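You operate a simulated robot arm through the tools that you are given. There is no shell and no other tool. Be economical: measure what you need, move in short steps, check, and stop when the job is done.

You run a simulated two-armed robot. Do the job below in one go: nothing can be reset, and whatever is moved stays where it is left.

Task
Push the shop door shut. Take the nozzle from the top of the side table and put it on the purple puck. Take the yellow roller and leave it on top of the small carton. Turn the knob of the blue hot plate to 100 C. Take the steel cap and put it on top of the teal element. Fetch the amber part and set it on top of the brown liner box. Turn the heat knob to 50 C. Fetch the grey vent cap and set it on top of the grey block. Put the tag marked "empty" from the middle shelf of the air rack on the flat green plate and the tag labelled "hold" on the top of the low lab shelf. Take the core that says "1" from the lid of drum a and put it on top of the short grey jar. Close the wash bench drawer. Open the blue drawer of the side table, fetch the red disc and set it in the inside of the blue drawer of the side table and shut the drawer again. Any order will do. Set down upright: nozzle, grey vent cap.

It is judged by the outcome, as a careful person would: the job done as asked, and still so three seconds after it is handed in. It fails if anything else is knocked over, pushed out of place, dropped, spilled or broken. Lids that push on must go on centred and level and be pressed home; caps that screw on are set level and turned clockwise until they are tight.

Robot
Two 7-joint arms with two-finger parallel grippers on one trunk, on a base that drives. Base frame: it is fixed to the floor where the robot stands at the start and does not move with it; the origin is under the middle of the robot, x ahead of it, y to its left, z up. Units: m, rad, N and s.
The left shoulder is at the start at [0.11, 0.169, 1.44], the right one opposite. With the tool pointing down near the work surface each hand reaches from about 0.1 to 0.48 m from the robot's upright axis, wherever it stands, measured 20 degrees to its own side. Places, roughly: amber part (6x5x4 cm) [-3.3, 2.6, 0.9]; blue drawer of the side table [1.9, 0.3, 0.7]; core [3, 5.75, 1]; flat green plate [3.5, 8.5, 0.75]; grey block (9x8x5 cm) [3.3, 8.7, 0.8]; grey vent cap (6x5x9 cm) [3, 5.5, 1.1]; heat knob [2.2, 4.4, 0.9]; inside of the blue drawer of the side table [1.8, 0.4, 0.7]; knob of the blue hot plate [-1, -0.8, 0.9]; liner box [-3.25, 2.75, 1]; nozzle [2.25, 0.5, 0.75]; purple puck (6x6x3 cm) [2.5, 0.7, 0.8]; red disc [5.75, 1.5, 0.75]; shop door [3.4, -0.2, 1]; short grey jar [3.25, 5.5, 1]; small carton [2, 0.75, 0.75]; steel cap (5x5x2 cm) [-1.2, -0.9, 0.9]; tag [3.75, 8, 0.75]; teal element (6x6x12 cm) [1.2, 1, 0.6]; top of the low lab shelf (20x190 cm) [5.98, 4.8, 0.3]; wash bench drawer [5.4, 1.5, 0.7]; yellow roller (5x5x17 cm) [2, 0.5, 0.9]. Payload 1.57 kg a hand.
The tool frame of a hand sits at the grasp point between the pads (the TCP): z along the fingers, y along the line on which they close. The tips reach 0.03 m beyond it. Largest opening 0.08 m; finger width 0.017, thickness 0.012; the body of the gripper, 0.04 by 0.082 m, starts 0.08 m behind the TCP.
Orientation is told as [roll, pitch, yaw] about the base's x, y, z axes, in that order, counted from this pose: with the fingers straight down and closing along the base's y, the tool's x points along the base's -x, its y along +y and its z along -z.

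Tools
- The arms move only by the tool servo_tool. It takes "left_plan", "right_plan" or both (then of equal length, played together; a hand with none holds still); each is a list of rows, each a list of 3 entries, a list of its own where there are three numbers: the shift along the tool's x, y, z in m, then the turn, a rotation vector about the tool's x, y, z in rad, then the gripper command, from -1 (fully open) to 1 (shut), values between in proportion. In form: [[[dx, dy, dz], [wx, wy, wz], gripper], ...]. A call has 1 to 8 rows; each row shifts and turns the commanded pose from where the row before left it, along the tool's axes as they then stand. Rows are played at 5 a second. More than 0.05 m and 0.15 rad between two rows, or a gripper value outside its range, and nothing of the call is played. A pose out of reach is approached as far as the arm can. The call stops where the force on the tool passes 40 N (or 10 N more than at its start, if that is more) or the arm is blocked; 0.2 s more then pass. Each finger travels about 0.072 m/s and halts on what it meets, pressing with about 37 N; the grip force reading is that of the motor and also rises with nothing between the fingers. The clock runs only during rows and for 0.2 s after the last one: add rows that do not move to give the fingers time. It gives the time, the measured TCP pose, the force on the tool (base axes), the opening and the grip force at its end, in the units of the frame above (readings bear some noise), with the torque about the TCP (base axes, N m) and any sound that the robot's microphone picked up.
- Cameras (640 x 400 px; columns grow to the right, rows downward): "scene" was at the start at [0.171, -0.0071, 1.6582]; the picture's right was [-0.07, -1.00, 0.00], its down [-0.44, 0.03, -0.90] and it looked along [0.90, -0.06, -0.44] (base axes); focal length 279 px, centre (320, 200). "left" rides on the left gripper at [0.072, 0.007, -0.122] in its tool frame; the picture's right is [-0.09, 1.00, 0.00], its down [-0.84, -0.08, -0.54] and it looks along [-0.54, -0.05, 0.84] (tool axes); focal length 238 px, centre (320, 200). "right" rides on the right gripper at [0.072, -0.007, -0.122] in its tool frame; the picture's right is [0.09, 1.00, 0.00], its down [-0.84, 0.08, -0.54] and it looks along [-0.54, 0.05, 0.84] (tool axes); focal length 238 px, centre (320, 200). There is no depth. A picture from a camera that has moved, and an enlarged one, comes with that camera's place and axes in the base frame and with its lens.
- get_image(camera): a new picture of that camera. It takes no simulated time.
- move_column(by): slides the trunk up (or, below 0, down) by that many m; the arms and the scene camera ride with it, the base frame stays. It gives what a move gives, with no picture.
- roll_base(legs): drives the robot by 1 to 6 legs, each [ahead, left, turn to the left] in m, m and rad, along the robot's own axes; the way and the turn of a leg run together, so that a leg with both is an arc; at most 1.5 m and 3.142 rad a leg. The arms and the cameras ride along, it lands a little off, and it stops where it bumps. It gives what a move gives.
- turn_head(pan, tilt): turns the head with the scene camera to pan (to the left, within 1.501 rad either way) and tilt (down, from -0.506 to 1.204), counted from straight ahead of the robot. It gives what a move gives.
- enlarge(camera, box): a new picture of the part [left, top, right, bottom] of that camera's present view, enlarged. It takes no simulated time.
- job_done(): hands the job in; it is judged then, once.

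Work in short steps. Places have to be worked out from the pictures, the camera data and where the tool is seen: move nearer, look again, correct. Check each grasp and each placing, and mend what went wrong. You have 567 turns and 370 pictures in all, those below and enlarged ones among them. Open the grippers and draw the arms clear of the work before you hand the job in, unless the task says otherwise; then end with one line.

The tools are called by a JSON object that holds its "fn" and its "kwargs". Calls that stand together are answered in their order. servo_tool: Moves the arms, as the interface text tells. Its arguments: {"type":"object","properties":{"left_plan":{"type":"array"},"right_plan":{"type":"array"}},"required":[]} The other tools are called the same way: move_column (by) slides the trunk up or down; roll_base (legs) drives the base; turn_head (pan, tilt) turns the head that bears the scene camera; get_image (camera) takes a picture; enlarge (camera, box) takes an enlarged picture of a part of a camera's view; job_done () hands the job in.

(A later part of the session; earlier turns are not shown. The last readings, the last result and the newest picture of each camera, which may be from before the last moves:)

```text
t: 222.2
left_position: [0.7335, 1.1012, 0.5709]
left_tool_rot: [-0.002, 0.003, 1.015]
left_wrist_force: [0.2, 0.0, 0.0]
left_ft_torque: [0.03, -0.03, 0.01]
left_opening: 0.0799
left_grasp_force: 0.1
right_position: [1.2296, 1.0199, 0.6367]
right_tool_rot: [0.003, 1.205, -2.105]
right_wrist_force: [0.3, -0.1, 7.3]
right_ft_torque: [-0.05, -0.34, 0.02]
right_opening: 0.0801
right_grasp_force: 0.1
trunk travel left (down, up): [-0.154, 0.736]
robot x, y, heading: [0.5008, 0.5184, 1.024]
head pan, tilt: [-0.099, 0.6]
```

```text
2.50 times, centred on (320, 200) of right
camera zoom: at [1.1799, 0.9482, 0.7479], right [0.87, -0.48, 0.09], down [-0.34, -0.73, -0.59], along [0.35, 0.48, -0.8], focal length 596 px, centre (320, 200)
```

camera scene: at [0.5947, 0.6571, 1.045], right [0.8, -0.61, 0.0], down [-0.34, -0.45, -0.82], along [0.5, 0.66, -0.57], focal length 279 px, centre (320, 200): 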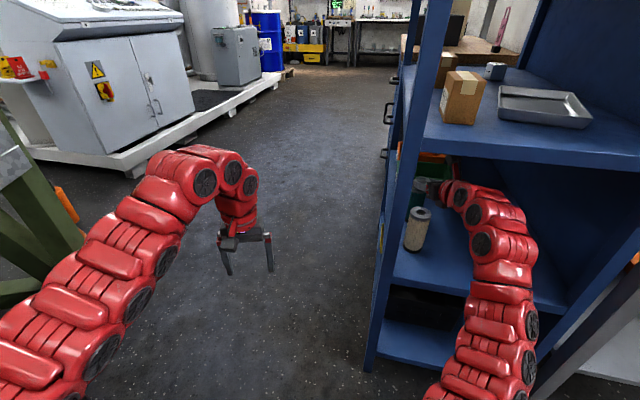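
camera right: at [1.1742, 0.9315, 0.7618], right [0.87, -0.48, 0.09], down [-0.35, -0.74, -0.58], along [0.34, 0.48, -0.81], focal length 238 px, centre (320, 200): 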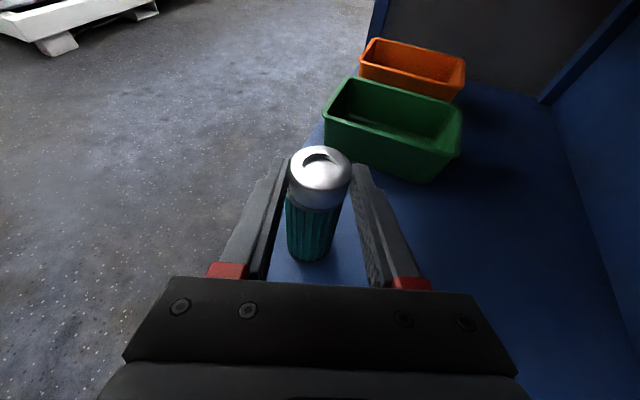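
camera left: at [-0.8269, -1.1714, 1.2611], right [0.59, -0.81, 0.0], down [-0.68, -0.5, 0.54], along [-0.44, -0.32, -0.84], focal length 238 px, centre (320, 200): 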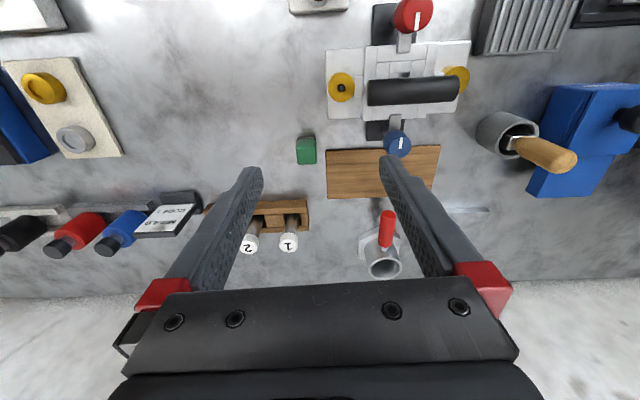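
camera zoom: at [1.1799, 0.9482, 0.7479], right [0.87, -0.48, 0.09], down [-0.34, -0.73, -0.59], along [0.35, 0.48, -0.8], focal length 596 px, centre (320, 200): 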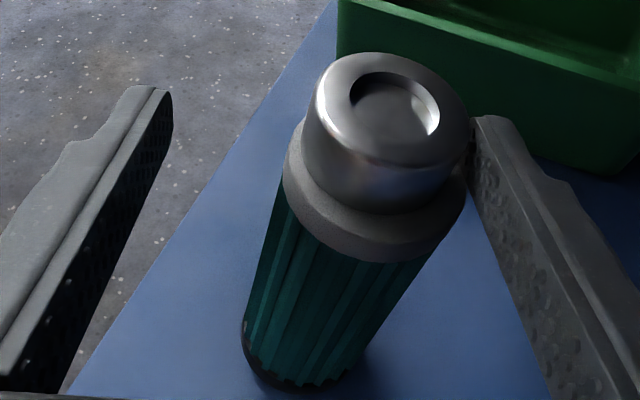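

{"fn": "servo_tool", "kwargs": {"right_plan": [[[0.002, 0, -0.0008], [0, 0, 0], -1], [[0.002, 0, -0.0008], [0, 0, 0], -1], [[0, 0, 0], [0, 0, 0], -1]]}}

{"fn": "enlarge", "kwargs": {"camera": "right", "box": [240, 120, 400, 280]}}

```text
t: 223.0
left_position: [0.7342, 1.1022, 0.5703]
left_tool_rot: [0.0, 0.002, 1.016]
left_wrist_force: [0.7, -0.7, -0.1]
left_ft_torque: [0.02, 0.02, -0.05]
left_opening: 0.0802
left_grasp_force: 0.1
right_position: [1.2302, 1.0195, 0.6431]
right_tool_rot: [0.004, 1.209, -2.106]
right_wrist_force: [0.8, 0.0, 1.1]
right_ft_torque: [0.02, -0.02, 0.01]
right_opening: 0.0798
right_grasp_force: 0.0
trunk travel left (down, up): [-0.154, 0.736]
robot x, y, heading: [0.5016, 0.5187, 1.023]
head pan, tilt: [-0.099, 0.6]
```

```text
2.50 times, centred on (320, 200) of right
camera zoom: at [1.1812, 0.9477, 0.7526], right [0.87, -0.48, 0.09], down [-0.34, -0.73, -0.59], along [0.35, 0.49, -0.8], focal length 596 px, centre (320, 200)
```

zoom: 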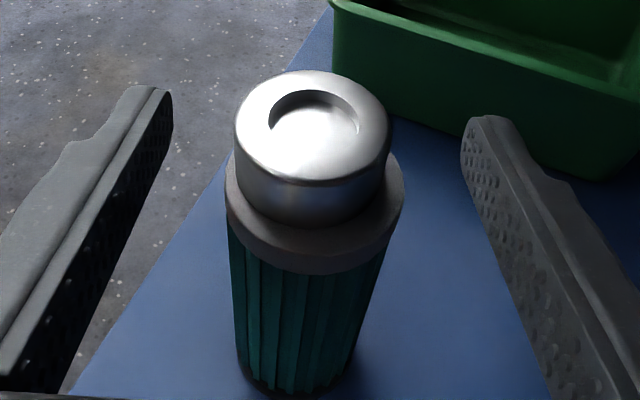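

It settled upright with the cap on top. Raise 2 cm and back straight out.

{"fn": "servo_tool", "kwargs": {"right_plan": [[[0.009, 0, -0.0037], [0, 0, 0], -1], [[0.009, 0, -0.0037], [0, 0, 0], -1], [[0, 0, 0], [0, 0, 0], -1]]}}

{"fn": "roll_base", "kwargs": {"legs": [[-0.25, 0, 0], [-0.3, 0, 0]]}}

{"fn": "get_image", "kwargs": {"camera": "right"}}

{"fn": "get_image", "kwargs": {"camera": "scene"}}

```text
t: 223.8
left_position: [0.7337, 1.1022, 0.5705]
left_tool_rot: [-0.001, 0.004, 1.015]
left_wrist_force: [0.3, 0.2, 0.0]
left_ft_torque: [0.01, 0.05, -0.01]
left_opening: 0.08
left_grasp_force: 0.1
right_position: [1.2302, 1.0201, 0.6628]
right_tool_rot: [0.004, 1.21, -2.104]
right_wrist_force: [0.3, 0.6, -0.7]
right_ft_torque: [-0.01, 0.03, -0.02]
right_opening: 0.0803
right_grasp_force: 0.1
trunk travel left (down, up): [-0.154, 0.736]
robot x, y, heading: [0.5001, 0.5183, 1.028]
head pan, tilt: [-0.099, 0.6]
```

```text
t: 227.2
left_position: [0.4472, 0.6346, 0.5721]
left_tool_rot: [0.001, 0.004, 1.019]
left_wrist_force: [-0.3, -0.8, 0.2]
left_ft_torque: [0.01, 0.03, 0.02]
left_opening: 0.0802
left_grasp_force: 0.1
right_position: [0.9424, 0.5535, 0.6611]
right_tool_rot: [0.004, 1.21, -2.104]
right_wrist_force: [0.4, -0.3, 0.3]
right_ft_torque: [0.01, 0.03, 0.01]
right_opening: 0.0803
right_grasp_force: 0.1
trunk travel left (down, up): [-0.154, 0.736]
robot x, y, heading: [0.21, 0.05, 1.021]
head pan, tilt: [-0.099, 0.6]
```

```text
268 pictures are left
camera right: at [0.8936, 0.481, 0.7723], right [0.87, -0.48, 0.09], down [-0.34, -0.73, -0.59], along [0.35, 0.49, -0.8], focal length 238 px, centre (320, 200)
```

right: 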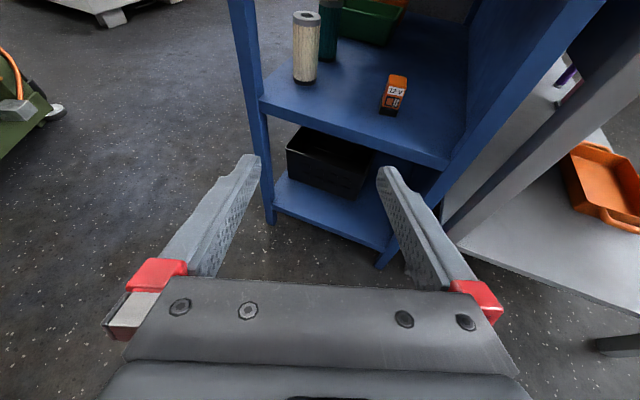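

```text
267 pictures are left
camera scene: at [0.3076, 0.1894, 1.0452], right [0.8, -0.6, 0.0], down [-0.34, -0.45, -0.83], along [0.5, 0.66, -0.56], focal length 279 px, centre (320, 200)
```

scene: 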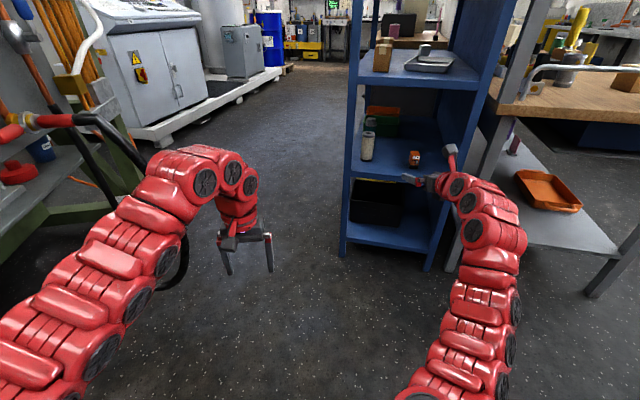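

{"fn": "enlarge", "kwargs": {"camera": "scene", "box": [340, 85, 440, 175]}}

```text
4.44 times, centred on (390, 130) of scene
camera zoom: at [0.3076, 0.1894, 1.0452], right [0.8, -0.6, 0.0], down [-0.34, -0.45, -0.83], along [0.5, 0.66, -0.56], focal length 1240 px, centre (9, 511)
```

zoom: 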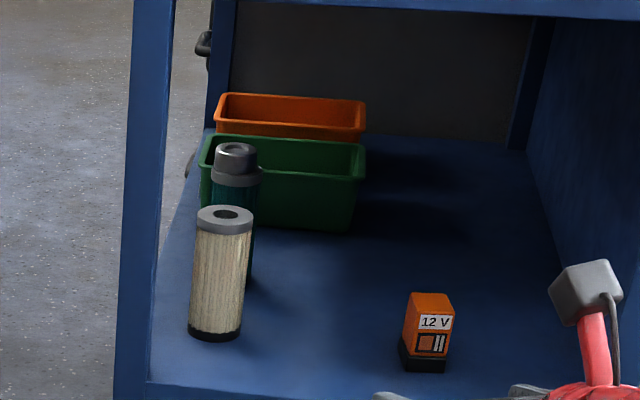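

The steel cap sits on the teal element. Next the amber part far behind-left: I raise the trunk and turn that way for a look.

{"fn": "move_column", "kwargs": {"by": 0.6}}

{"fn": "roll_base", "kwargs": {"legs": [[-0.2, -0.1, 0], [0, 0, 1.5]]}}

{"fn": "turn_head", "kwargs": {"pan": 0, "tilt": 0.4}}

{"fn": "get_image", "kwargs": {"camera": "scene"}}

```text
refused: 0.6 is not a number from -0.4 to 0.4
```

```text
t: 232.6
left_position: [-0.366, 0.1093, 0.5713]
left_tool_rot: [0.0, 0.002, 2.501]
left_wrist_force: [-0.2, 0.6, -0.1]
left_ft_torque: [0.0, 0.0, 0.02]
left_opening: 0.0802
left_grasp_force: 0.1
right_position: [-0.2424, 0.5963, 0.6627]
right_tool_rot: [0.003, 1.208, -0.618]
right_wrist_force: [0.0, 0.6, 0.1]
right_ft_torque: [0.0, 0.03, 0.0]
right_opening: 0.0796
right_grasp_force: 0.1
trunk travel left (down, up): [-0.154, 0.736]
robot x, y, heading: [0.1945, -0.1689, 2.506]
head pan, tilt: [-0.099, 0.6]
```

```text
t: 233.3
left_position: [-0.3678, 0.1097, 0.5708]
left_tool_rot: [-0.001, 0.002, 2.502]
left_wrist_force: [0.0, -0.4, -0.2]
left_ft_torque: [0.03, -0.02, 0.03]
left_opening: 0.08
left_grasp_force: 0.1
right_position: [-0.2413, 0.5966, 0.6612]
right_tool_rot: [0.002, 1.21, -0.616]
right_wrist_force: [0.3, 0.5, 0.0]
right_ft_torque: [-0.02, -0.01, 0.01]
right_opening: 0.0798
right_grasp_force: 0.0
trunk travel left (down, up): [-0.154, 0.736]
robot x, y, heading: [0.1958, -0.1723, 2.511]
head pan, tilt: [0.0, 0.4]
```

```text
265 pictures are left
camera scene: at [0.0545, -0.0714, 1.0633], right [0.59, 0.8, 0.0], down [0.31, -0.23, -0.92], along [-0.74, 0.55, -0.39], focal length 279 px, centre (320, 200)
```

scene: 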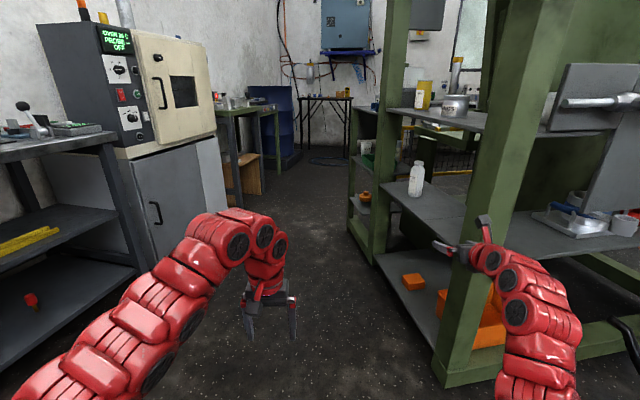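

The trunk raise was refused (0.4 max per call) and the right hand is close to the green frame. I step left away from it, then raise.

{"fn": "roll_base", "kwargs": {"legs": [[-0.1, 0.2, 0]]}}

{"fn": "move_column", "kwargs": {"by": 0.4}}

{"fn": "move_column", "kwargs": {"by": 0.2}}

{"fn": "get_image", "kwargs": {"camera": "scene"}}

```text
t: 235.0
left_position: [-0.4037, -0.1097, 0.5716]
left_tool_rot: [-0.001, 0.003, 2.502]
left_wrist_force: [0.1, -0.7, 0.8]
left_ft_torque: [-0.02, 0.02, -0.02]
left_opening: 0.0799
left_grasp_force: 0.1
right_position: [-0.28, 0.3774, 0.6608]
right_tool_rot: [0.006, 1.21, -0.617]
right_wrist_force: [-0.4, 0.1, -0.4]
right_ft_torque: [-0.01, -0.02, 0.0]
right_opening: 0.08
right_grasp_force: 0.1
trunk travel left (down, up): [-0.154, 0.736]
robot x, y, heading: [0.1616, -0.3934, 2.503]
head pan, tilt: [0.0, 0.4]
```

```text
t: 238.8
left_position: [-0.4038, -0.1112, 0.9712]
left_tool_rot: [0.0, 0.003, 2.504]
left_wrist_force: [-0.1, 0.2, -0.1]
left_ft_torque: [-0.01, -0.02, 0.0]
left_opening: 0.0802
left_grasp_force: 0.1
right_position: [-0.2798, 0.3771, 1.0622]
right_tool_rot: [0.003, 1.21, -0.616]
right_wrist_force: [-0.1, -0.2, 0.1]
right_ft_torque: [-0.03, 0.02, 0.01]
right_opening: 0.0801
right_grasp_force: 0.1
trunk travel left (down, up): [-0.554, 0.336]
robot x, y, heading: [0.1601, -0.3943, 2.504]
head pan, tilt: [0.0, 0.4]
```

```text
t: 241.0
left_position: [-0.4033, -0.1114, 1.1711]
left_tool_rot: [0.002, 0.004, 2.502]
left_wrist_force: [-0.5, 0.2, 1.0]
left_ft_torque: [-0.02, 0.01, 0.03]
left_opening: 0.0801
left_grasp_force: 0.0
right_position: [-0.2803, 0.3763, 1.2618]
right_tool_rot: [0.002, 1.21, -0.618]
right_wrist_force: [-0.8, 0.1, 0.0]
right_ft_torque: [0.01, 0.01, 0.02]
right_opening: 0.0804
right_grasp_force: 0.0
trunk travel left (down, up): [-0.754, 0.136]
robot x, y, heading: [0.1568, -0.3951, 2.505]
head pan, tilt: [0.0, 0.4]
```

```text
264 pictures are left
camera scene: at [0.018, -0.2916, 1.6633], right [0.59, 0.81, 0.0], down [0.31, -0.23, -0.92], along [-0.74, 0.55, -0.39], focal length 279 px, centre (320, 200)
```

scene: 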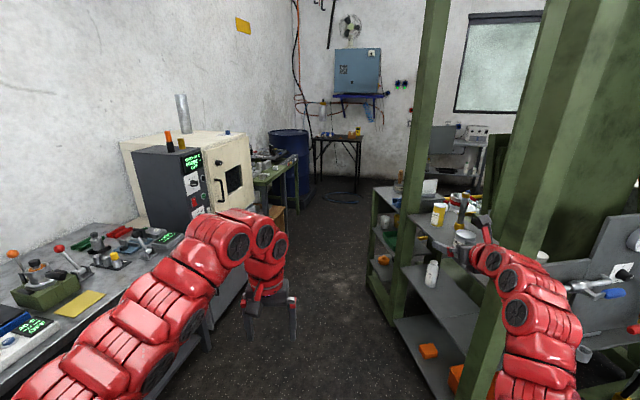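

The aisle between oven bench and green frame leads to a small table, where the amber part should be. I align with the aisle and drive along.

{"fn": "roll_base", "kwargs": {"legs": [[0, 0, -0.215], [0.3, 0.58, 0], [1.2, 0, 0]]}}

{"fn": "get_image", "kwargs": {"camera": "scene"}}

```text
t: 251.1
left_position: [-1.7611, 0.7354, 1.171]
left_tool_rot: [0.0, 0.001, 2.298]
left_wrist_force: [-0.4, -0.3, 0.7]
left_ft_torque: [-0.01, 0.01, 0.04]
left_opening: 0.08
left_grasp_force: 0.1
right_position: [-1.5425, 1.1892, 1.2613]
right_tool_rot: [0.004, 1.211, -0.82]
right_wrist_force: [-0.5, -0.3, 0.4]
right_ft_torque: [-0.01, 0.0, 0.02]
right_opening: 0.08
right_grasp_force: 0.0
trunk travel left (down, up): [-0.754, 0.136]
robot x, y, heading: [-1.2678, 0.3503, 2.306]
head pan, tilt: [0.0, 0.4]
```

```text
263 pictures are left
camera scene: at [-1.3849, 0.4746, 1.6634], right [0.74, 0.67, 0.0], down [0.26, -0.29, -0.92], along [-0.62, 0.68, -0.39], focal length 279 px, centre (320, 200)
```

scene: 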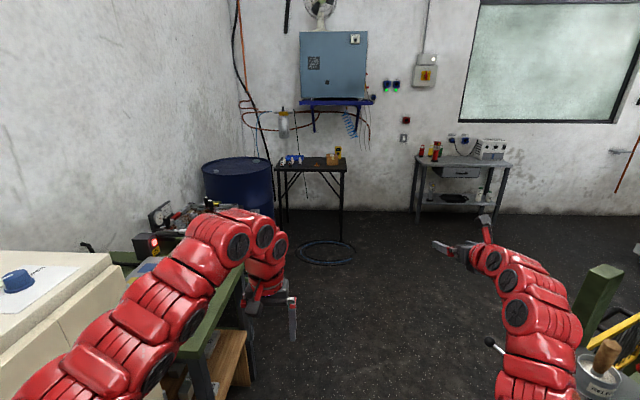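

{"fn": "enlarge", "kwargs": {"camera": "scene", "box": [260, 135, 370, 270]}}

```text
2.96 times, centred on (315, 202) of scene
camera zoom: at [-1.3849, 0.4746, 1.6634], right [0.74, 0.67, 0.0], down [0.26, -0.29, -0.92], along [-0.62, 0.68, -0.39], focal length 826 px, centre (335, 193)
```

zoom: 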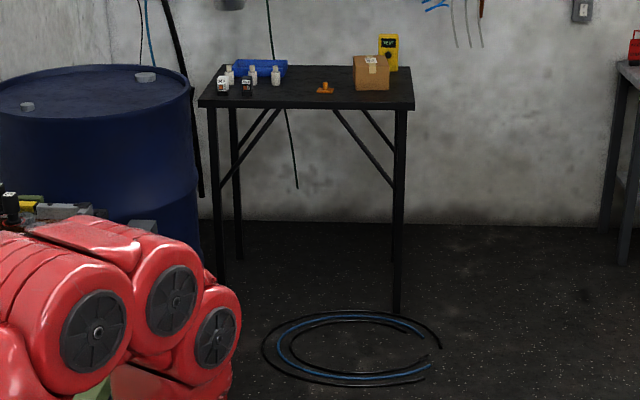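

The part and box stand on the small black table, but a hose coil lies on the floor in front. I look down to see my own base's footprint.

{"fn": "turn_head", "kwargs": {"pan": 0, "tilt": 1.2}}

{"fn": "get_image", "kwargs": {"camera": "scene"}}

```text
t: 252.2
left_position: [-1.7617, 0.737, 1.1711]
left_tool_rot: [0.0, 0.003, 2.299]
left_wrist_force: [0.1, -0.1, -0.2]
left_ft_torque: [-0.02, -0.01, -0.04]
left_opening: 0.0797
left_grasp_force: 0.1
right_position: [-1.5426, 1.1899, 1.2611]
right_tool_rot: [0.003, 1.21, -0.82]
right_wrist_force: [0.1, 0.7, 0.0]
right_ft_torque: [0.02, 0.03, -0.02]
right_opening: 0.08
right_grasp_force: 0.1
trunk travel left (down, up): [-0.754, 0.136]
robot x, y, heading: [-1.2689, 0.3469, 2.301]
head pan, tilt: [0.0, 1.201]
```

```text
261 pictures are left
camera scene: at [-1.3605, 0.4476, 1.6006], right [0.74, 0.67, 0.0], down [0.62, -0.69, -0.36], along [-0.24, 0.27, -0.93], focal length 279 px, centre (320, 200)
```

scene: 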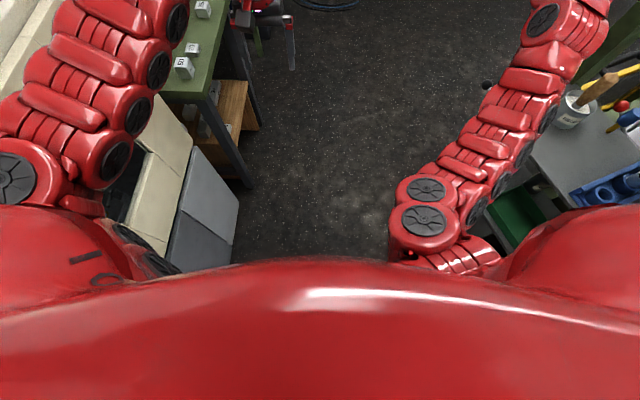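

I test how far ahead the tilted right hand can reach.

{"fn": "servo_tool", "kwargs": {"right_plan": [[[0.014, -0.01, 0.037], [0, 0, 0], -1], [[0.014, -0.01, 0.037], [0, 0, 0], -1], [[0.014, -0.01, 0.037], [0, 0, 0], -1], [[0.014, -0.01, 0.037], [0, 0, 0], -1], [[0, 0, 0], [0, 0, 0], -1]]}}

```text
t: 253.4
left_position: [-1.7611, 0.7375, 1.1712]
left_tool_rot: [0.001, 0.004, 2.302]
left_wrist_force: [0.0, 1.2, -0.3]
left_ft_torque: [0.01, 0.0, 0.0]
left_opening: 0.0801
left_grasp_force: 0.1
right_position: [-1.6531, 1.2615, 1.2616]
right_tool_rot: [0.009, 1.209, -0.818]
right_wrist_force: [-0.3, 0.6, -0.1]
right_ft_torque: [0.05, 0.01, 0.02]
right_opening: 0.0801
right_grasp_force: 0.1
right hand out of reach, approached as far as the arm can: row 4
trunk travel left (down, up): [-0.754, 0.136]
robot x, y, heading: [-1.2692, 0.3457, 2.3]
head pan, tilt: [0.0, 1.201]
```

Reach is about 0.94 m. To avoid the hose I approach the table from its right side: retract the hand, drive ahead and right, then turn left.

{"fn": "servo_tool", "kwargs": {"right_plan": [[[-0.014, 0, -0.037], [0, -0.13, 0], -1], [[-0.014, 0, -0.037], [0, -0.13, 0], -1], [[-0.014, 0, -0.037], [0, -0.13, 0], -1], [[0, 0, 0], [0, 0, 0], -1]]}}

{"fn": "roll_base", "kwargs": {"legs": [[1.3, 0, 0], [0.75, -0.78, 0]]}}

{"fn": "turn_head", "kwargs": {"pan": 0.6, "tilt": 0.7}}

{"fn": "get_image", "kwargs": {"camera": "scene"}}

```text
t: 254.4
left_position: [-1.762, 0.7352, 1.1715]
left_tool_rot: [-0.001, 0.003, 2.3]
left_wrist_force: [0.3, -0.6, 0.3]
left_ft_torque: [0.04, 0.01, 0.01]
left_opening: 0.0799
left_grasp_force: 0.0
right_position: [-1.5741, 1.1747, 1.2771]
right_tool_rot: [0.001, 0.815, -0.823]
right_wrist_force: [0.0, 0.2, -0.4]
right_ft_torque: [0.0, -0.01, 0.01]
right_opening: 0.0799
right_grasp_force: 0.0
trunk travel left (down, up): [-0.754, 0.136]
robot x, y, heading: [-1.2664, 0.351, 2.302]
head pan, tilt: [0.0, 1.201]
```

```text
t: 266.1
left_position: [-2.577, 2.7701, 1.1721]
left_tool_rot: [0.001, 0.002, 2.31]
left_wrist_force: [-0.6, 0.6, -0.4]
left_ft_torque: [-0.01, 0.01, 0.01]
left_opening: 0.0801
left_grasp_force: 0.1
right_position: [-2.3927, 3.2098, 1.2768]
right_tool_rot: [0.001, 0.819, -0.811]
right_wrist_force: [-0.9, 0.3, 0.1]
right_ft_torque: [0.02, -0.01, 0.01]
right_opening: 0.0802
right_grasp_force: 0.0
trunk travel left (down, up): [-0.754, 0.136]
robot x, y, heading: [-2.0805, 2.3822, 2.314]
head pan, tilt: [0.0, 1.201]
```

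```text
t: 267.1
left_position: [-2.5753, 2.7696, 1.1712]
left_tool_rot: [-0.001, 0.003, 2.308]
left_wrist_force: [0.6, -0.2, 0.3]
left_ft_torque: [0.01, -0.01, -0.01]
left_opening: 0.0802
left_grasp_force: 0.0
right_position: [-2.3934, 3.2099, 1.2775]
right_tool_rot: [0.001, 0.82, -0.811]
right_wrist_force: [-0.4, -0.2, -0.2]
right_ft_torque: [0.0, 0.03, 0.02]
right_opening: 0.08
right_grasp_force: 0.1
trunk travel left (down, up): [-0.754, 0.136]
robot x, y, heading: [-2.078, 2.3833, 2.313]
head pan, tilt: [0.6, 0.7]
```

```text
260 pictures are left
camera scene: at [-2.2178, 2.4623, 1.6365], right [0.23, 0.97, 0.0], down [0.63, -0.15, -0.76], along [-0.74, 0.17, -0.64], focal length 279 px, centre (320, 200)
```

scene: 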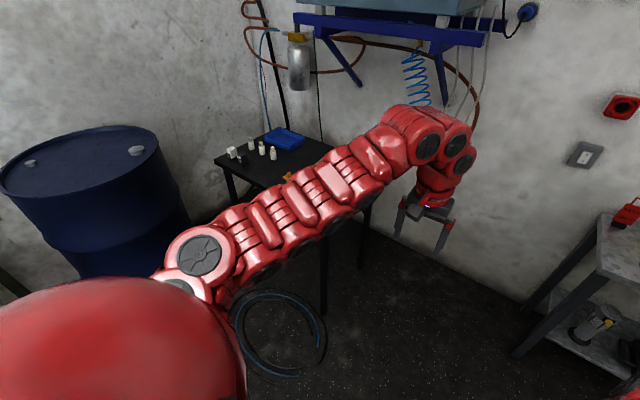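

{"fn": "roll_base", "kwargs": {"legs": [[0, 0, 1.57]]}}

{"fn": "turn_head", "kwargs": {"pan": -0.4, "tilt": 0.6}}

{"fn": "get_image", "kwargs": {"camera": "scene"}}

```text
t: 271.3
left_position: [-2.464, 1.8876, 1.17]
left_tool_rot: [0.0, 0.003, -2.403]
left_wrist_force: [0.0, 0.1, 0.1]
left_ft_torque: [0.0, -0.01, -0.04]
left_opening: 0.08
left_grasp_force: 0.1
right_position: [-2.9052, 2.0716, 1.2768]
right_tool_rot: [0.003, 0.819, 0.758]
right_wrist_force: [0.1, -0.5, 0.6]
right_ft_torque: [0.01, 0.0, 0.03]
right_opening: 0.08
right_grasp_force: 0.0
trunk travel left (down, up): [-0.754, 0.136]
robot x, y, heading: [-2.081, 2.3851, -2.399]
head pan, tilt: [0.6, 0.7]
```

```text
t: 272.5
left_position: [-2.4649, 1.8878, 1.171]
left_tool_rot: [0.001, 0.003, -2.404]
left_wrist_force: [0.9, 0.3, 0.0]
left_ft_torque: [-0.01, -0.02, -0.01]
left_opening: 0.0797
left_grasp_force: 0.0
right_position: [-2.9046, 2.0719, 1.2773]
right_tool_rot: [0.001, 0.818, 0.757]
right_wrist_force: [-0.4, 0.9, -0.1]
right_ft_torque: [-0.02, -0.01, 0.02]
right_opening: 0.0799
right_grasp_force: 0.1
trunk travel left (down, up): [-0.754, 0.136]
robot x, y, heading: [-2.0802, 2.3873, -2.394]
head pan, tilt: [-0.4, 0.6]
```

```text
259 pictures are left
camera scene: at [-2.2231, 2.2999, 1.6451], right [-0.34, 0.94, 0.0], down [0.53, 0.19, -0.82], along [-0.78, -0.28, -0.57], focal length 279 px, centre (320, 200)
```

scene: 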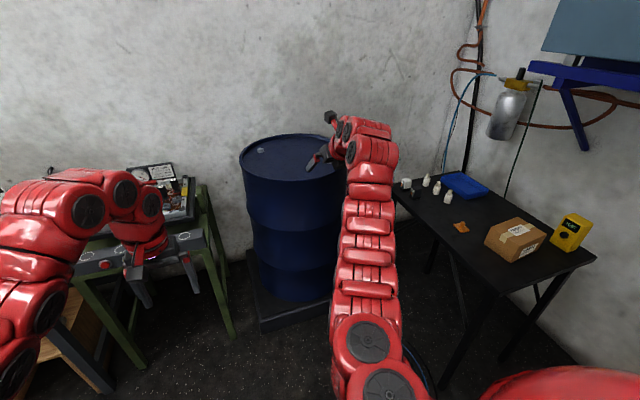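

{"fn": "roll_base", "kwargs": {"legs": [[0, -0.62, 0]]}}

{"fn": "move_column", "kwargs": {"by": -0.25}}

{"fn": "get_image", "kwargs": {"camera": "right"}}

{"fn": "get_image", "kwargs": {"camera": "scene"}}

```text
t: 276.0
left_position: [-2.8844, 2.3464, 1.1714]
left_tool_rot: [0.0, 0.003, -2.41]
left_wrist_force: [-0.5, 0.4, -0.7]
left_ft_torque: [0.0, 0.01, 0.0]
left_opening: 0.0802
left_grasp_force: 0.0
right_position: [-3.3248, 2.5329, 1.2778]
right_tool_rot: [0.001, 0.817, 0.754]
right_wrist_force: [-0.1, 0.2, -0.8]
right_ft_torque: [-0.03, 0.01, 0.03]
right_opening: 0.0799
right_grasp_force: 0.0
trunk travel left (down, up): [-0.754, 0.136]
robot x, y, heading: [-2.4953, 2.8443, -2.4]
head pan, tilt: [-0.4, 0.6]
```

```text
t: 278.6
left_position: [-2.8847, 2.3473, 0.9216]
left_tool_rot: [-0.001, 0.004, -2.408]
left_wrist_force: [-0.6, 0.1, 0.8]
left_ft_torque: [-0.02, 0.0, -0.02]
left_opening: 0.0801
left_grasp_force: 0.1
right_position: [-3.3259, 2.533, 1.0273]
right_tool_rot: [0.001, 0.818, 0.753]
right_wrist_force: [-0.2, 0.2, 0.2]
right_ft_torque: [0.01, -0.01, 0.0]
right_opening: 0.0801
right_grasp_force: 0.1
trunk travel left (down, up): [-0.504, 0.386]
robot x, y, heading: [-2.496, 2.8412, -2.41]
head pan, tilt: [-0.4, 0.6]
```

```text
258 pictures are left
camera right: at [-3.289, 2.5565, 1.1631], right [-0.73, 0.68, 0.07], down [0.65, 0.72, -0.24], along [-0.21, -0.13, -0.97], focal length 238 px, centre (320, 200)
```

right: 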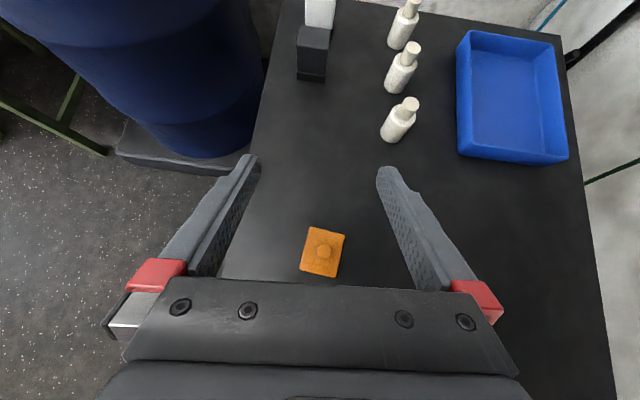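

```text
257 pictures are left
camera scene: at [-2.6412, 2.7581, 1.3952], right [-0.33, 0.94, 0.0], down [0.53, 0.19, -0.83], along [-0.78, -0.27, -0.56], focal length 279 px, centre (320, 200)
```

scene: 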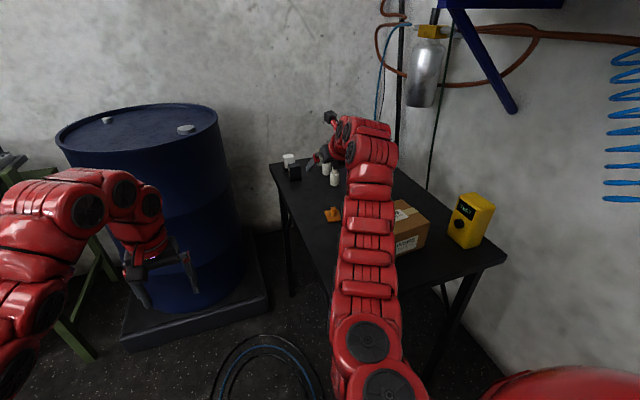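

The amber plate lies 3 cm behind and 1.6 cm right of the hand, 17 cm below. I descend most of the way with a slight rotation to match it.

{"fn": "servo_tool", "kwargs": {"right_plan": [[[-0.037, 0.004, 0.0213], [-0.06, 0, 0.056], -1], [[-0.037, 0.004, 0.0213], [-0.06, 0, 0.056], -1], [[-0.037, 0.004, 0.0213], [0, 0, 0], -1], [[0, 0, 0], [0, 0, 0], -1]]}}

{"fn": "get_image", "kwargs": {"camera": "right"}}

```text
t: 279.6
left_position: [-2.8849, 2.3468, 0.9214]
left_tool_rot: [-0.004, 0.005, -2.408]
left_wrist_force: [0.7, -0.1, 0.6]
left_ft_torque: [0.02, -0.01, -0.02]
left_opening: 0.08
left_grasp_force: 0.0
right_position: [-3.3101, 2.5597, 0.9052]
right_tool_rot: [0.002, 0.822, 0.587]
right_wrist_force: [-0.3, -0.3, -0.2]
right_ft_torque: [0.02, 0.01, -0.01]
right_opening: 0.0798
right_grasp_force: 0.1
trunk travel left (down, up): [-0.504, 0.386]
robot x, y, heading: [-2.4948, 2.8451, -2.402]
head pan, tilt: [-0.4, 0.6]
```

```text
256 pictures are left
camera right: at [-3.2702, 2.577, 1.0407], right [-0.6, 0.79, 0.07], down [0.76, 0.6, -0.24], along [-0.23, -0.09, -0.97], focal length 238 px, centre (320, 200)
```

right: 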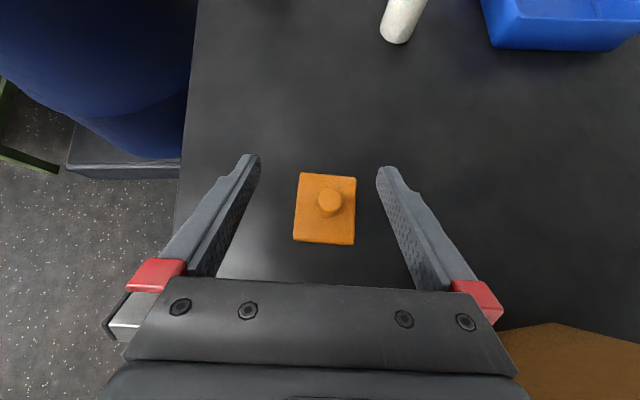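

{"fn": "servo_tool", "kwargs": {"right_plan": [[[-0.018, 0.008, 0.013], [0, 0, 0], -1], [[-0.018, 0, 0.0127], [0, 0, 0], -1], [[0, 0, 0], [0, 0, 0], -1]]}}

{"fn": "servo_tool", "kwargs": {"right_plan": [[[0, 0, 0], [0, 0, 0], -0.4], [[0, 0, 0], [0, 0, 0], 0], [[0, 0, 0], [0, 0, 0], 0.3], [[0, 0, 0], [0, 0, 0], 0.3], [[0, 0, 0], [0, 0, 0], 0.3]]}}

{"fn": "get_image", "kwargs": {"camera": "right"}}

```text
t: 280.2
left_position: [-2.8828, 2.347, 0.9221]
left_tool_rot: [-0.001, 0.004, -2.409]
left_wrist_force: [-0.7, 0.5, 0.7]
left_ft_torque: [0.01, 0.0, 0.0]
left_opening: 0.08
left_grasp_force: 0.0
right_position: [-3.3126, 2.5694, 0.876]
right_tool_rot: [0.004, 0.848, 0.592]
right_wrist_force: [4.1, 1.0, 9.8]
right_ft_torque: [-0.43, -0.21, 0.18]
right_opening: 0.0802
right_grasp_force: 0.1
trunk travel left (down, up): [-0.504, 0.386]
robot x, y, heading: [-2.5009, 2.841, -2.405]
head pan, tilt: [-0.4, 0.6]
stopped in row 3 (right hand): the force on the tool passed its limit at 53 N (the readings are from after the stop); the commanded pose is now the measured one
```

```text
t: 281.4
left_position: [-2.8836, 2.3459, 0.9236]
left_tool_rot: [-0.001, 0.003, -2.406]
left_wrist_force: [0.3, -0.1, 0.0]
left_ft_torque: [0.03, 0.02, -0.01]
left_opening: 0.0799
left_grasp_force: 0.0
right_position: [-3.3122, 2.5688, 0.876]
right_tool_rot: [0.009, 0.849, 0.594]
right_wrist_force: [-1.4, -6.5, 22.6]
right_ft_torque: [-0.77, -0.04, -0.11]
right_opening: 0.0466
right_grasp_force: 37.1
trunk travel left (down, up): [-0.504, 0.386]
robot x, y, heading: [-2.4976, 2.8413, -2.399]
head pan, tilt: [-0.4, 0.6]
```

```text
255 pictures are left
camera right: at [-3.2698, 2.5878, 1.0107], right [-0.6, 0.8, 0.07], down [0.76, 0.6, -0.27], along [-0.26, -0.1, -0.96], focal length 238 px, centre (320, 200)
```

right: 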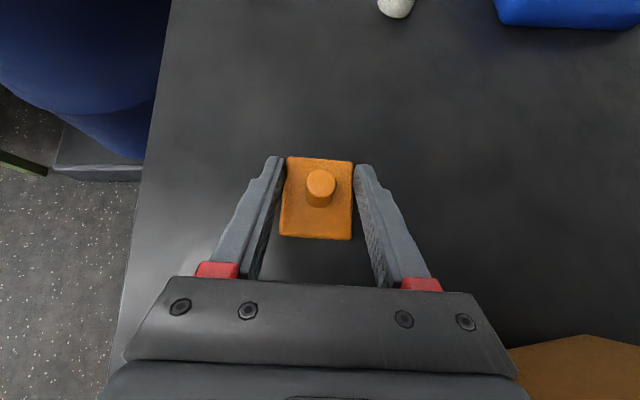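

Gripped. Lift vertically and look for the box.

{"fn": "servo_tool", "kwargs": {"right_plan": [[[0.033, 0, -0.03], [0, 0, 0], 0.3], [[0.033, 0, -0.03], [0, 0, 0], 0.3], [[0.033, 0, -0.03], [0, 0, 0], 0.3], [[0.033, 0, -0.03], [0, 0, 0], 0.3], [[0, 0, 0], [0, 0, 0], 0.3]]}}

{"fn": "get_image", "kwargs": {"camera": "right"}}

{"fn": "get_image", "kwargs": {"camera": "scene"}}

```text
t: 282.6
left_position: [-2.8859, 2.3474, 0.9213]
left_tool_rot: [-0.001, 0.004, -2.405]
left_wrist_force: [-0.2, 0.1, -0.3]
left_ft_torque: [0.0, 0.02, 0.01]
left_opening: 0.0799
left_grasp_force: 0.0
right_position: [-3.3107, 2.5706, 1.0513]
right_tool_rot: [0.007, 0.841, 0.592]
right_wrist_force: [-0.6, -0.5, -0.6]
right_ft_torque: [0.02, -0.03, -0.01]
right_opening: 0.0468
right_grasp_force: 37.0
trunk travel left (down, up): [-0.504, 0.386]
robot x, y, heading: [-2.497, 2.8414, -2.403]
head pan, tilt: [-0.4, 0.6]
```

```text
254 pictures are left
camera right: at [-3.2701, 2.5889, 1.1867], right [-0.6, 0.79, 0.07], down [0.76, 0.6, -0.26], along [-0.25, -0.1, -0.96], focal length 238 px, centre (320, 200)
```

right: 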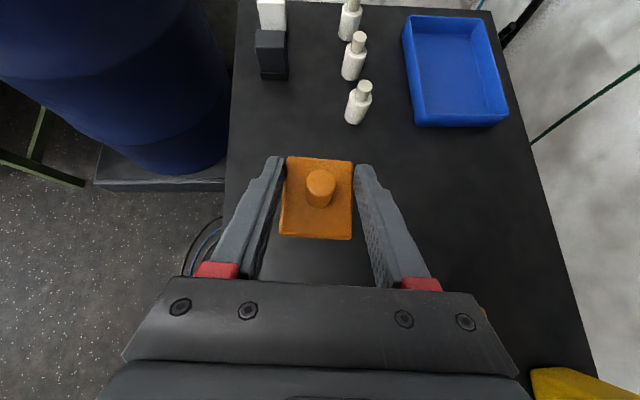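

```text
253 pictures are left
camera scene: at [-2.6421, 2.7576, 1.395], right [-0.33, 0.94, 0.0], down [0.53, 0.19, -0.82], along [-0.78, -0.27, -0.57], focal length 279 px, centre (320, 200)
```

scene: 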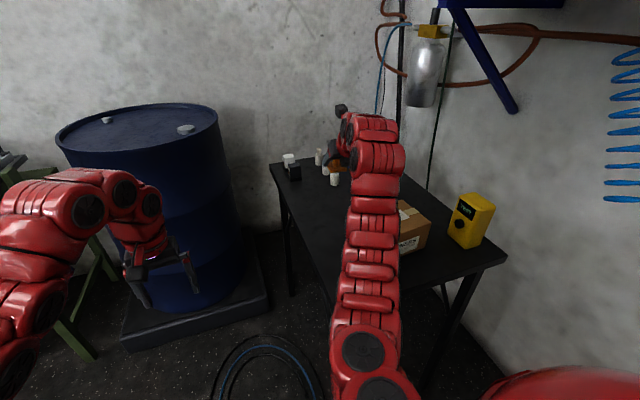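

Box top centre estimated near (-3.215, 2.72). I move the base back 0.17 and right 0.044 to bring the part over the box.

{"fn": "roll_base", "kwargs": {"legs": [[-0.13, -0.044, 0]]}}

{"fn": "get_image", "kwargs": {"camera": "right"}}

{"fn": "get_image", "kwargs": {"camera": "scene"}}

```text
t: 283.9
left_position: [-2.8169, 2.4686, 0.921]
left_tool_rot: [0.0, 0.002, -2.408]
left_wrist_force: [-0.4, -0.3, 0.2]
left_ft_torque: [0.02, 0.0, 0.01]
left_opening: 0.08
left_grasp_force: 0.1
right_position: [-3.2442, 2.6902, 1.0537]
right_tool_rot: [0.007, 0.844, 0.596]
right_wrist_force: [0.6, 0.3, 0.3]
right_ft_torque: [-0.04, -0.02, 0.01]
right_opening: 0.0466
right_grasp_force: 36.7
trunk travel left (down, up): [-0.504, 0.386]
robot x, y, heading: [-2.4328, 2.9627, -2.401]
head pan, tilt: [-0.4, 0.6]
```

```text
252 pictures are left
camera right: at [-3.2025, 2.7095, 1.1874], right [-0.6, 0.79, 0.07], down [0.76, 0.6, -0.26], along [-0.25, -0.1, -0.96], focal length 238 px, centre (320, 200)
```

right: 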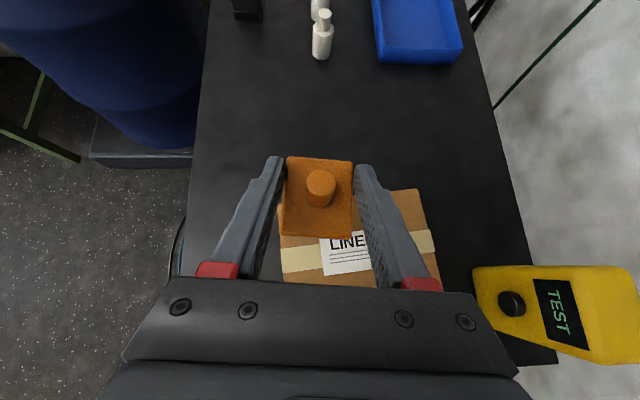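

```text
251 pictures are left
camera scene: at [-2.5747, 2.8799, 1.3953], right [-0.33, 0.94, 0.0], down [0.53, 0.19, -0.83], along [-0.78, -0.28, -0.56], focal length 279 px, centre (320, 200)
```

scene: 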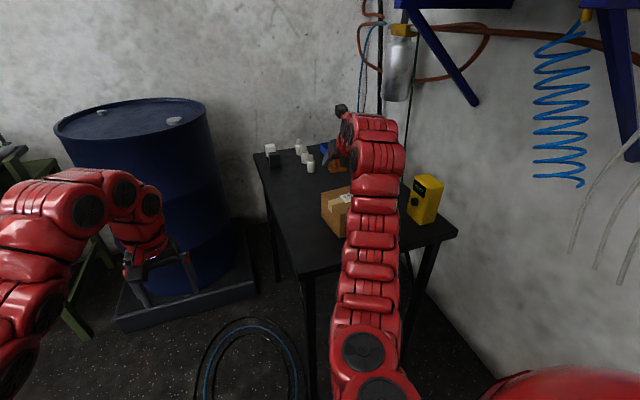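

Box centre is 1.5 cm back and 4.6 cm right of the part. Shift over and lower.

{"fn": "servo_tool", "kwargs": {"right_plan": [[[-0.0053, 0.023, -0.006], [0, 0, 0], 0.3], [[-0.0053, 0.023, -0.006], [0, 0, 0], 0.3], [[-0.0187, 0, 0.0166], [0, 0, 0], 0.3], [[-0.0075, 0, 0.0066], [0, 0, 0], 0.3], [[0, 0, 0], [0, 0, 0], 0.3]]}}

{"fn": "get_image", "kwargs": {"camera": "right"}}

{"fn": "enlarge", "kwargs": {"camera": "scene", "box": [260, 100, 460, 260]}}

```text
t: 285.1
left_position: [-2.8177, 2.4678, 0.9209]
left_tool_rot: [-0.001, 0.002, -2.406]
left_wrist_force: [-0.1, -0.5, -0.2]
left_ft_torque: [0.0, 0.0, 0.0]
left_opening: 0.08
left_grasp_force: 0.0
right_position: [-3.2571, 2.7367, 1.0172]
right_tool_rot: [0.007, 0.841, 0.594]
right_wrist_force: [-0.1, -0.1, -0.1]
right_ft_torque: [0.0, 0.02, 0.01]
right_opening: 0.0465
right_grasp_force: 36.9
trunk travel left (down, up): [-0.504, 0.386]
robot x, y, heading: [-2.4347, 2.9622, -2.405]
head pan, tilt: [-0.4, 0.6]
```

```text
250 pictures are left
camera right: at [-3.2159, 2.756, 1.1519], right [-0.6, 0.79, 0.07], down [0.76, 0.6, -0.26], along [-0.25, -0.1, -0.96], focal length 238 px, centre (320, 200)
```

right: 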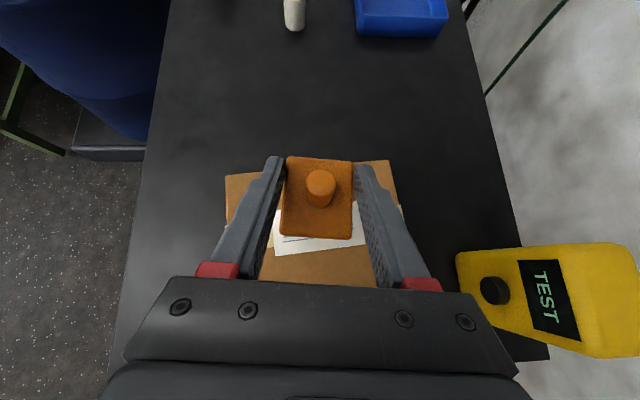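

```text
2.50 times, centred on (360, 180) of scene
camera zoom: at [-2.5755, 2.8787, 1.3951], right [-0.33, 0.94, 0.0], down [0.53, 0.19, -0.82], along [-0.78, -0.28, -0.57], focal length 697 px, centre (220, 250)
```

zoom: 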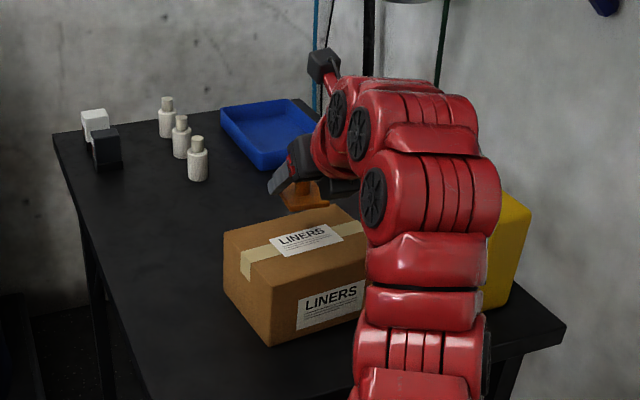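

{"fn": "servo_tool", "kwargs": {"right_plan": [[[-0.0155, 0, 0.001], [0, 0, 0], 0.3], [[-0.0075, 0, 0.0066], [0, 0, 0], 0.3], [[-0.0056, 0, 0.005], [0, 0, 0], 0.3], [[-0.0037, 0, 0.0033], [0, 0, 0], 0.3], [[-0.0037, 0, 0.0033], [0, 0, 0], 0.3], [[0, 0, 0], [0, 0, 0], 0.3]]}}

{"fn": "get_image", "kwargs": {"camera": "right"}}

{"fn": "enlarge", "kwargs": {"camera": "scene", "box": [260, 100, 460, 260]}}

```text
t: 286.5
left_position: [-2.8166, 2.4685, 0.9218]
left_tool_rot: [0.002, 0.003, -2.405]
left_wrist_force: [-0.1, -0.2, -0.2]
left_ft_torque: [0.01, -0.01, -0.03]
left_opening: 0.0799
left_grasp_force: 0.0
right_position: [-3.2477, 2.7438, 0.9793]
right_tool_rot: [0.007, 0.841, 0.593]
right_wrist_force: [-0.2, -0.2, -0.6]
right_ft_torque: [-0.01, -0.02, -0.02]
right_opening: 0.0464
right_grasp_force: 37.4
trunk travel left (down, up): [-0.504, 0.386]
robot x, y, heading: [-2.4314, 2.9614, -2.402]
head pan, tilt: [-0.4, 0.6]
```

```text
248 pictures are left
camera right: at [-3.2066, 2.7618, 1.1132], right [-0.6, 0.79, 0.07], down [0.76, 0.6, -0.26], along [-0.25, -0.1, -0.96], focal length 238 px, centre (320, 200)
```

right: 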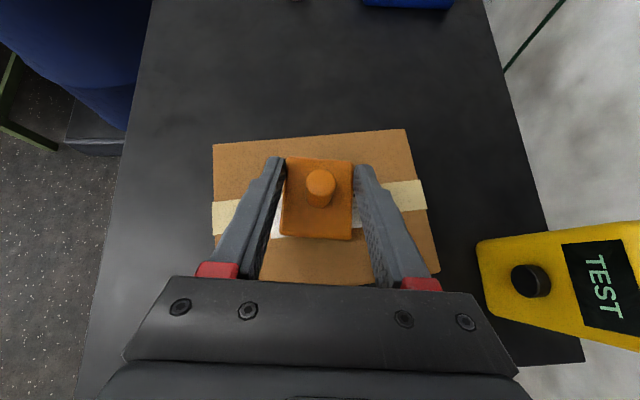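

```text
2.50 times, centred on (360, 180) of scene
camera zoom: at [-2.5752, 2.879, 1.3952], right [-0.33, 0.94, 0.0], down [0.53, 0.19, -0.82], along [-0.78, -0.28, -0.57], focal length 697 px, centre (220, 250)
```

zoom: 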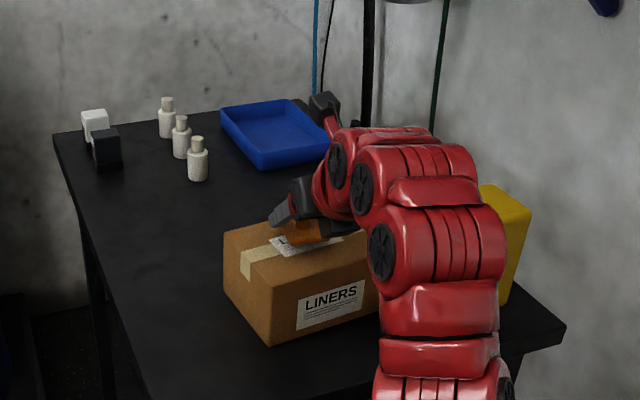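

Well centred over the box; lower further to contact.

{"fn": "servo_tool", "kwargs": {"right_plan": [[[-0.0037, 0, 0.0033], [0, 0, 0], 0.3], [[-0.003, 0, 0.0027], [0, 0, 0], 0.3], [[-0.003, 0, 0.0027], [0, 0, 0], 0.3], [[-0.0022, 0, 0.002], [0, 0, 0], 0.3], [[-0.0022, 0, 0.002], [0, 0, 0], 0.3], [[0, 0, 0], [0, 0, 0], 0.3]]}}

```text
t: 287.9
left_position: [-2.8161, 2.4687, 0.9219]
left_tool_rot: [0.0, 0.005, -2.404]
left_wrist_force: [-0.4, 0.2, -0.6]
left_ft_torque: [-0.01, 0.04, -0.04]
left_opening: 0.0801
left_grasp_force: 0.1
right_position: [-3.2488, 2.7435, 0.9663]
right_tool_rot: [0.011, 0.86, 0.599]
right_wrist_force: [-1.5, -1.0, 14.7]
right_ft_torque: [0.08, -0.33, 0.03]
right_opening: 0.0469
right_grasp_force: 36.9
trunk travel left (down, up): [-0.504, 0.386]
robot x, y, heading: [-2.4346, 2.9638, -2.404]
head pan, tilt: [-0.4, 0.6]
stopped in row 6 (right hand): the force on the tool passed its limit at 41 N (the readings are from after the stop); the commanded pose is now the measured one
```

{"fn": "servo_tool", "kwargs": {"right_plan": [[[0.0015, 0, -0.0013], [0, 0, 0], 0.2], [[0, 0, 0], [0, 0, 0], -0.2], [[0, 0, 0], [0, 0, 0], -0.6], [[0, 0, 0], [0, 0, 0], -1], [[0, 0, 0], [0, 0, 0], -1], [[0.022, 0, -0.02], [0, 0, 0], -1], [[0.033, 0, -0.03], [0, 0, 0], -1], [[0.033, 0, -0.03], [0, 0, 0], -1]]}}

{"fn": "get_image", "kwargs": {"camera": "right"}}

```text
t: 289.7
left_position: [-2.816, 2.4679, 0.921]
left_tool_rot: [0.0, 0.003, -2.405]
left_wrist_force: [0.5, 0.6, -0.4]
left_ft_torque: [-0.04, 0.0, 0.0]
left_opening: 0.08
left_grasp_force: 0.1
right_position: [-3.2467, 2.7421, 1.084]
right_tool_rot: [0.008, 0.853, 0.598]
right_wrist_force: [0.3, -1.0, 0.5]
right_ft_torque: [0.0, -0.01, -0.01]
right_opening: 0.08
right_grasp_force: 0.1
trunk travel left (down, up): [-0.504, 0.386]
robot x, y, heading: [-2.4318, 2.9624, -2.397]
head pan, tilt: [-0.4, 0.6]
```

```text
246 pictures are left
camera right: at [-3.2038, 2.762, 1.2179], right [-0.6, 0.79, 0.08], down [0.75, 0.6, -0.27], along [-0.26, -0.11, -0.96], focal length 238 px, centre (320, 200)
```

right: 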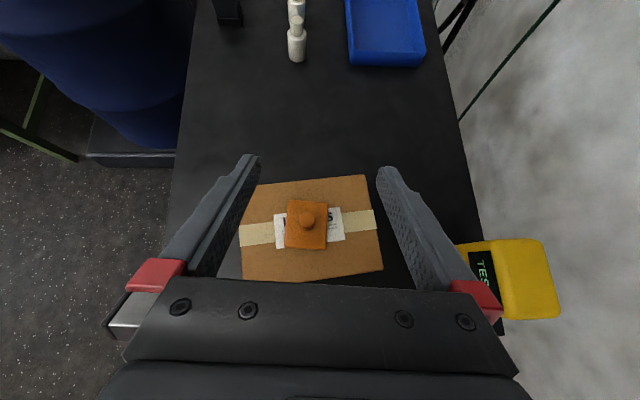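

Amber part placed on the liner box. Now I raise the trunk, turn to face back down the aisle and drive out.

{"fn": "move_column", "kwargs": {"by": 0.25}}

{"fn": "roll_base", "kwargs": {"legs": [[-0.1, 0, 0], [0, 0, 1.55]]}}

{"fn": "turn_head", "kwargs": {"pan": 0, "tilt": 0.45}}

{"fn": "get_image", "kwargs": {"camera": "scene"}}

```text
t: 292.3
left_position: [-2.818, 2.4667, 1.1714]
left_tool_rot: [-0.001, 0.004, -2.405]
left_wrist_force: [-0.5, -0.3, -0.7]
left_ft_torque: [-0.03, 0.02, -0.01]
left_opening: 0.0798
left_grasp_force: 0.1
right_position: [-3.2479, 2.7435, 1.3323]
right_tool_rot: [0.009, 0.855, 0.596]
right_wrist_force: [-0.7, -0.1, -0.1]
right_ft_torque: [0.03, -0.02, -0.04]
right_opening: 0.0801
right_grasp_force: 0.0
trunk travel left (down, up): [-0.754, 0.136]
robot x, y, heading: [-2.4304, 2.9624, -2.397]
head pan, tilt: [-0.4, 0.6]
```

```text
t: 297.2
left_position: [-1.879, 2.6239, 1.1701]
left_tool_rot: [-0.001, 0.004, -0.877]
left_wrist_force: [0.2, 0.0, -0.4]
left_ft_torque: [-0.03, 0.03, 0.03]
left_opening: 0.08
left_grasp_force: 0.1
right_position: [-2.1715, 2.2055, 1.3328]
right_tool_rot: [0.008, 0.855, 2.126]
right_wrist_force: [0.5, 0.4, -0.3]
right_ft_torque: [0.0, -0.01, 0.0]
right_opening: 0.0798
right_grasp_force: 0.2
trunk travel left (down, up): [-0.754, 0.136]
robot x, y, heading: [-2.3561, 3.0292, -0.868]
head pan, tilt: [-0.4, 0.6]
```

```text
t: 298.1
left_position: [-1.8791, 2.6234, 1.171]
left_tool_rot: [0.0, 0.004, -0.876]
left_wrist_force: [0.3, 0.6, -0.2]
left_ft_torque: [0.01, 0.0, -0.04]
left_opening: 0.0801
left_grasp_force: 0.1
right_position: [-2.1725, 2.207, 1.331]
right_tool_rot: [0.008, 0.853, 2.125]
right_wrist_force: [-0.9, 0.4, 0.6]
right_ft_torque: [0.0, -0.01, -0.01]
right_opening: 0.0798
right_grasp_force: 0.1
trunk travel left (down, up): [-0.754, 0.136]
robot x, y, heading: [-2.3579, 3.0328, -0.87]
head pan, tilt: [0.0, 0.45]
```

```text
245 pictures are left
camera scene: at [-2.2487, 2.8979, 1.6587], right [-0.77, -0.64, 0.0], down [-0.28, 0.33, -0.9], along [0.58, -0.69, -0.44], focal length 279 px, centre (320, 200)
```

scene: 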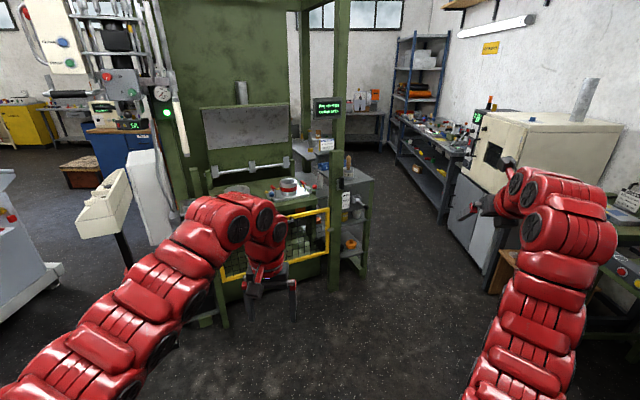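

I drive back along the aisle.

{"fn": "roll_base", "kwargs": {"legs": [[0.9, -0.75, 0], [0.5, -0.2, 0], [1.4, 0, 0]]}}

{"fn": "get_image", "kwargs": {"camera": "scene"}}

```text
t: 313.2
left_position: [-0.8375, -0.1208, 1.1707]
left_tool_rot: [0.0, 0.004, -0.878]
left_wrist_force: [-0.7, 0.6, 0.2]
left_ft_torque: [0.0, 0.02, 0.01]
left_opening: 0.0799
left_grasp_force: 0.0
right_position: [-1.133, -0.5383, 1.3344]
right_tool_rot: [0.008, 0.852, 2.124]
right_wrist_force: [-0.5, 0.3, 0.7]
right_ft_torque: [-0.02, 0.04, 0.0]
right_opening: 0.0799
right_grasp_force: 0.1
trunk travel left (down, up): [-0.754, 0.136]
robot x, y, heading: [-1.3177, 0.2854, -0.874]
head pan, tilt: [0.0, 0.45]
```

```text
244 pictures are left
camera scene: at [-1.2072, 0.1533, 1.6587], right [-0.77, -0.64, 0.0], down [-0.28, 0.33, -0.9], along [0.58, -0.69, -0.44], focal length 279 px, centre (320, 200)
```

scene: 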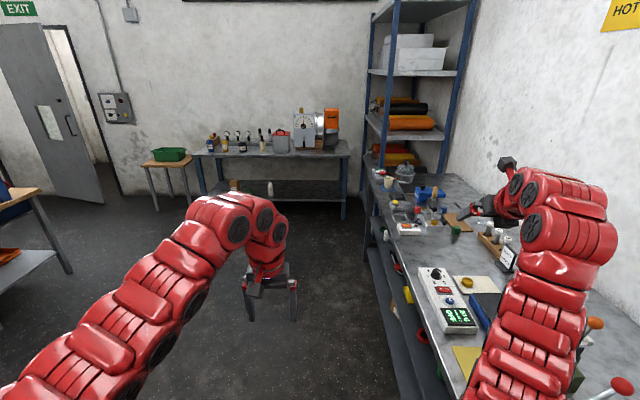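

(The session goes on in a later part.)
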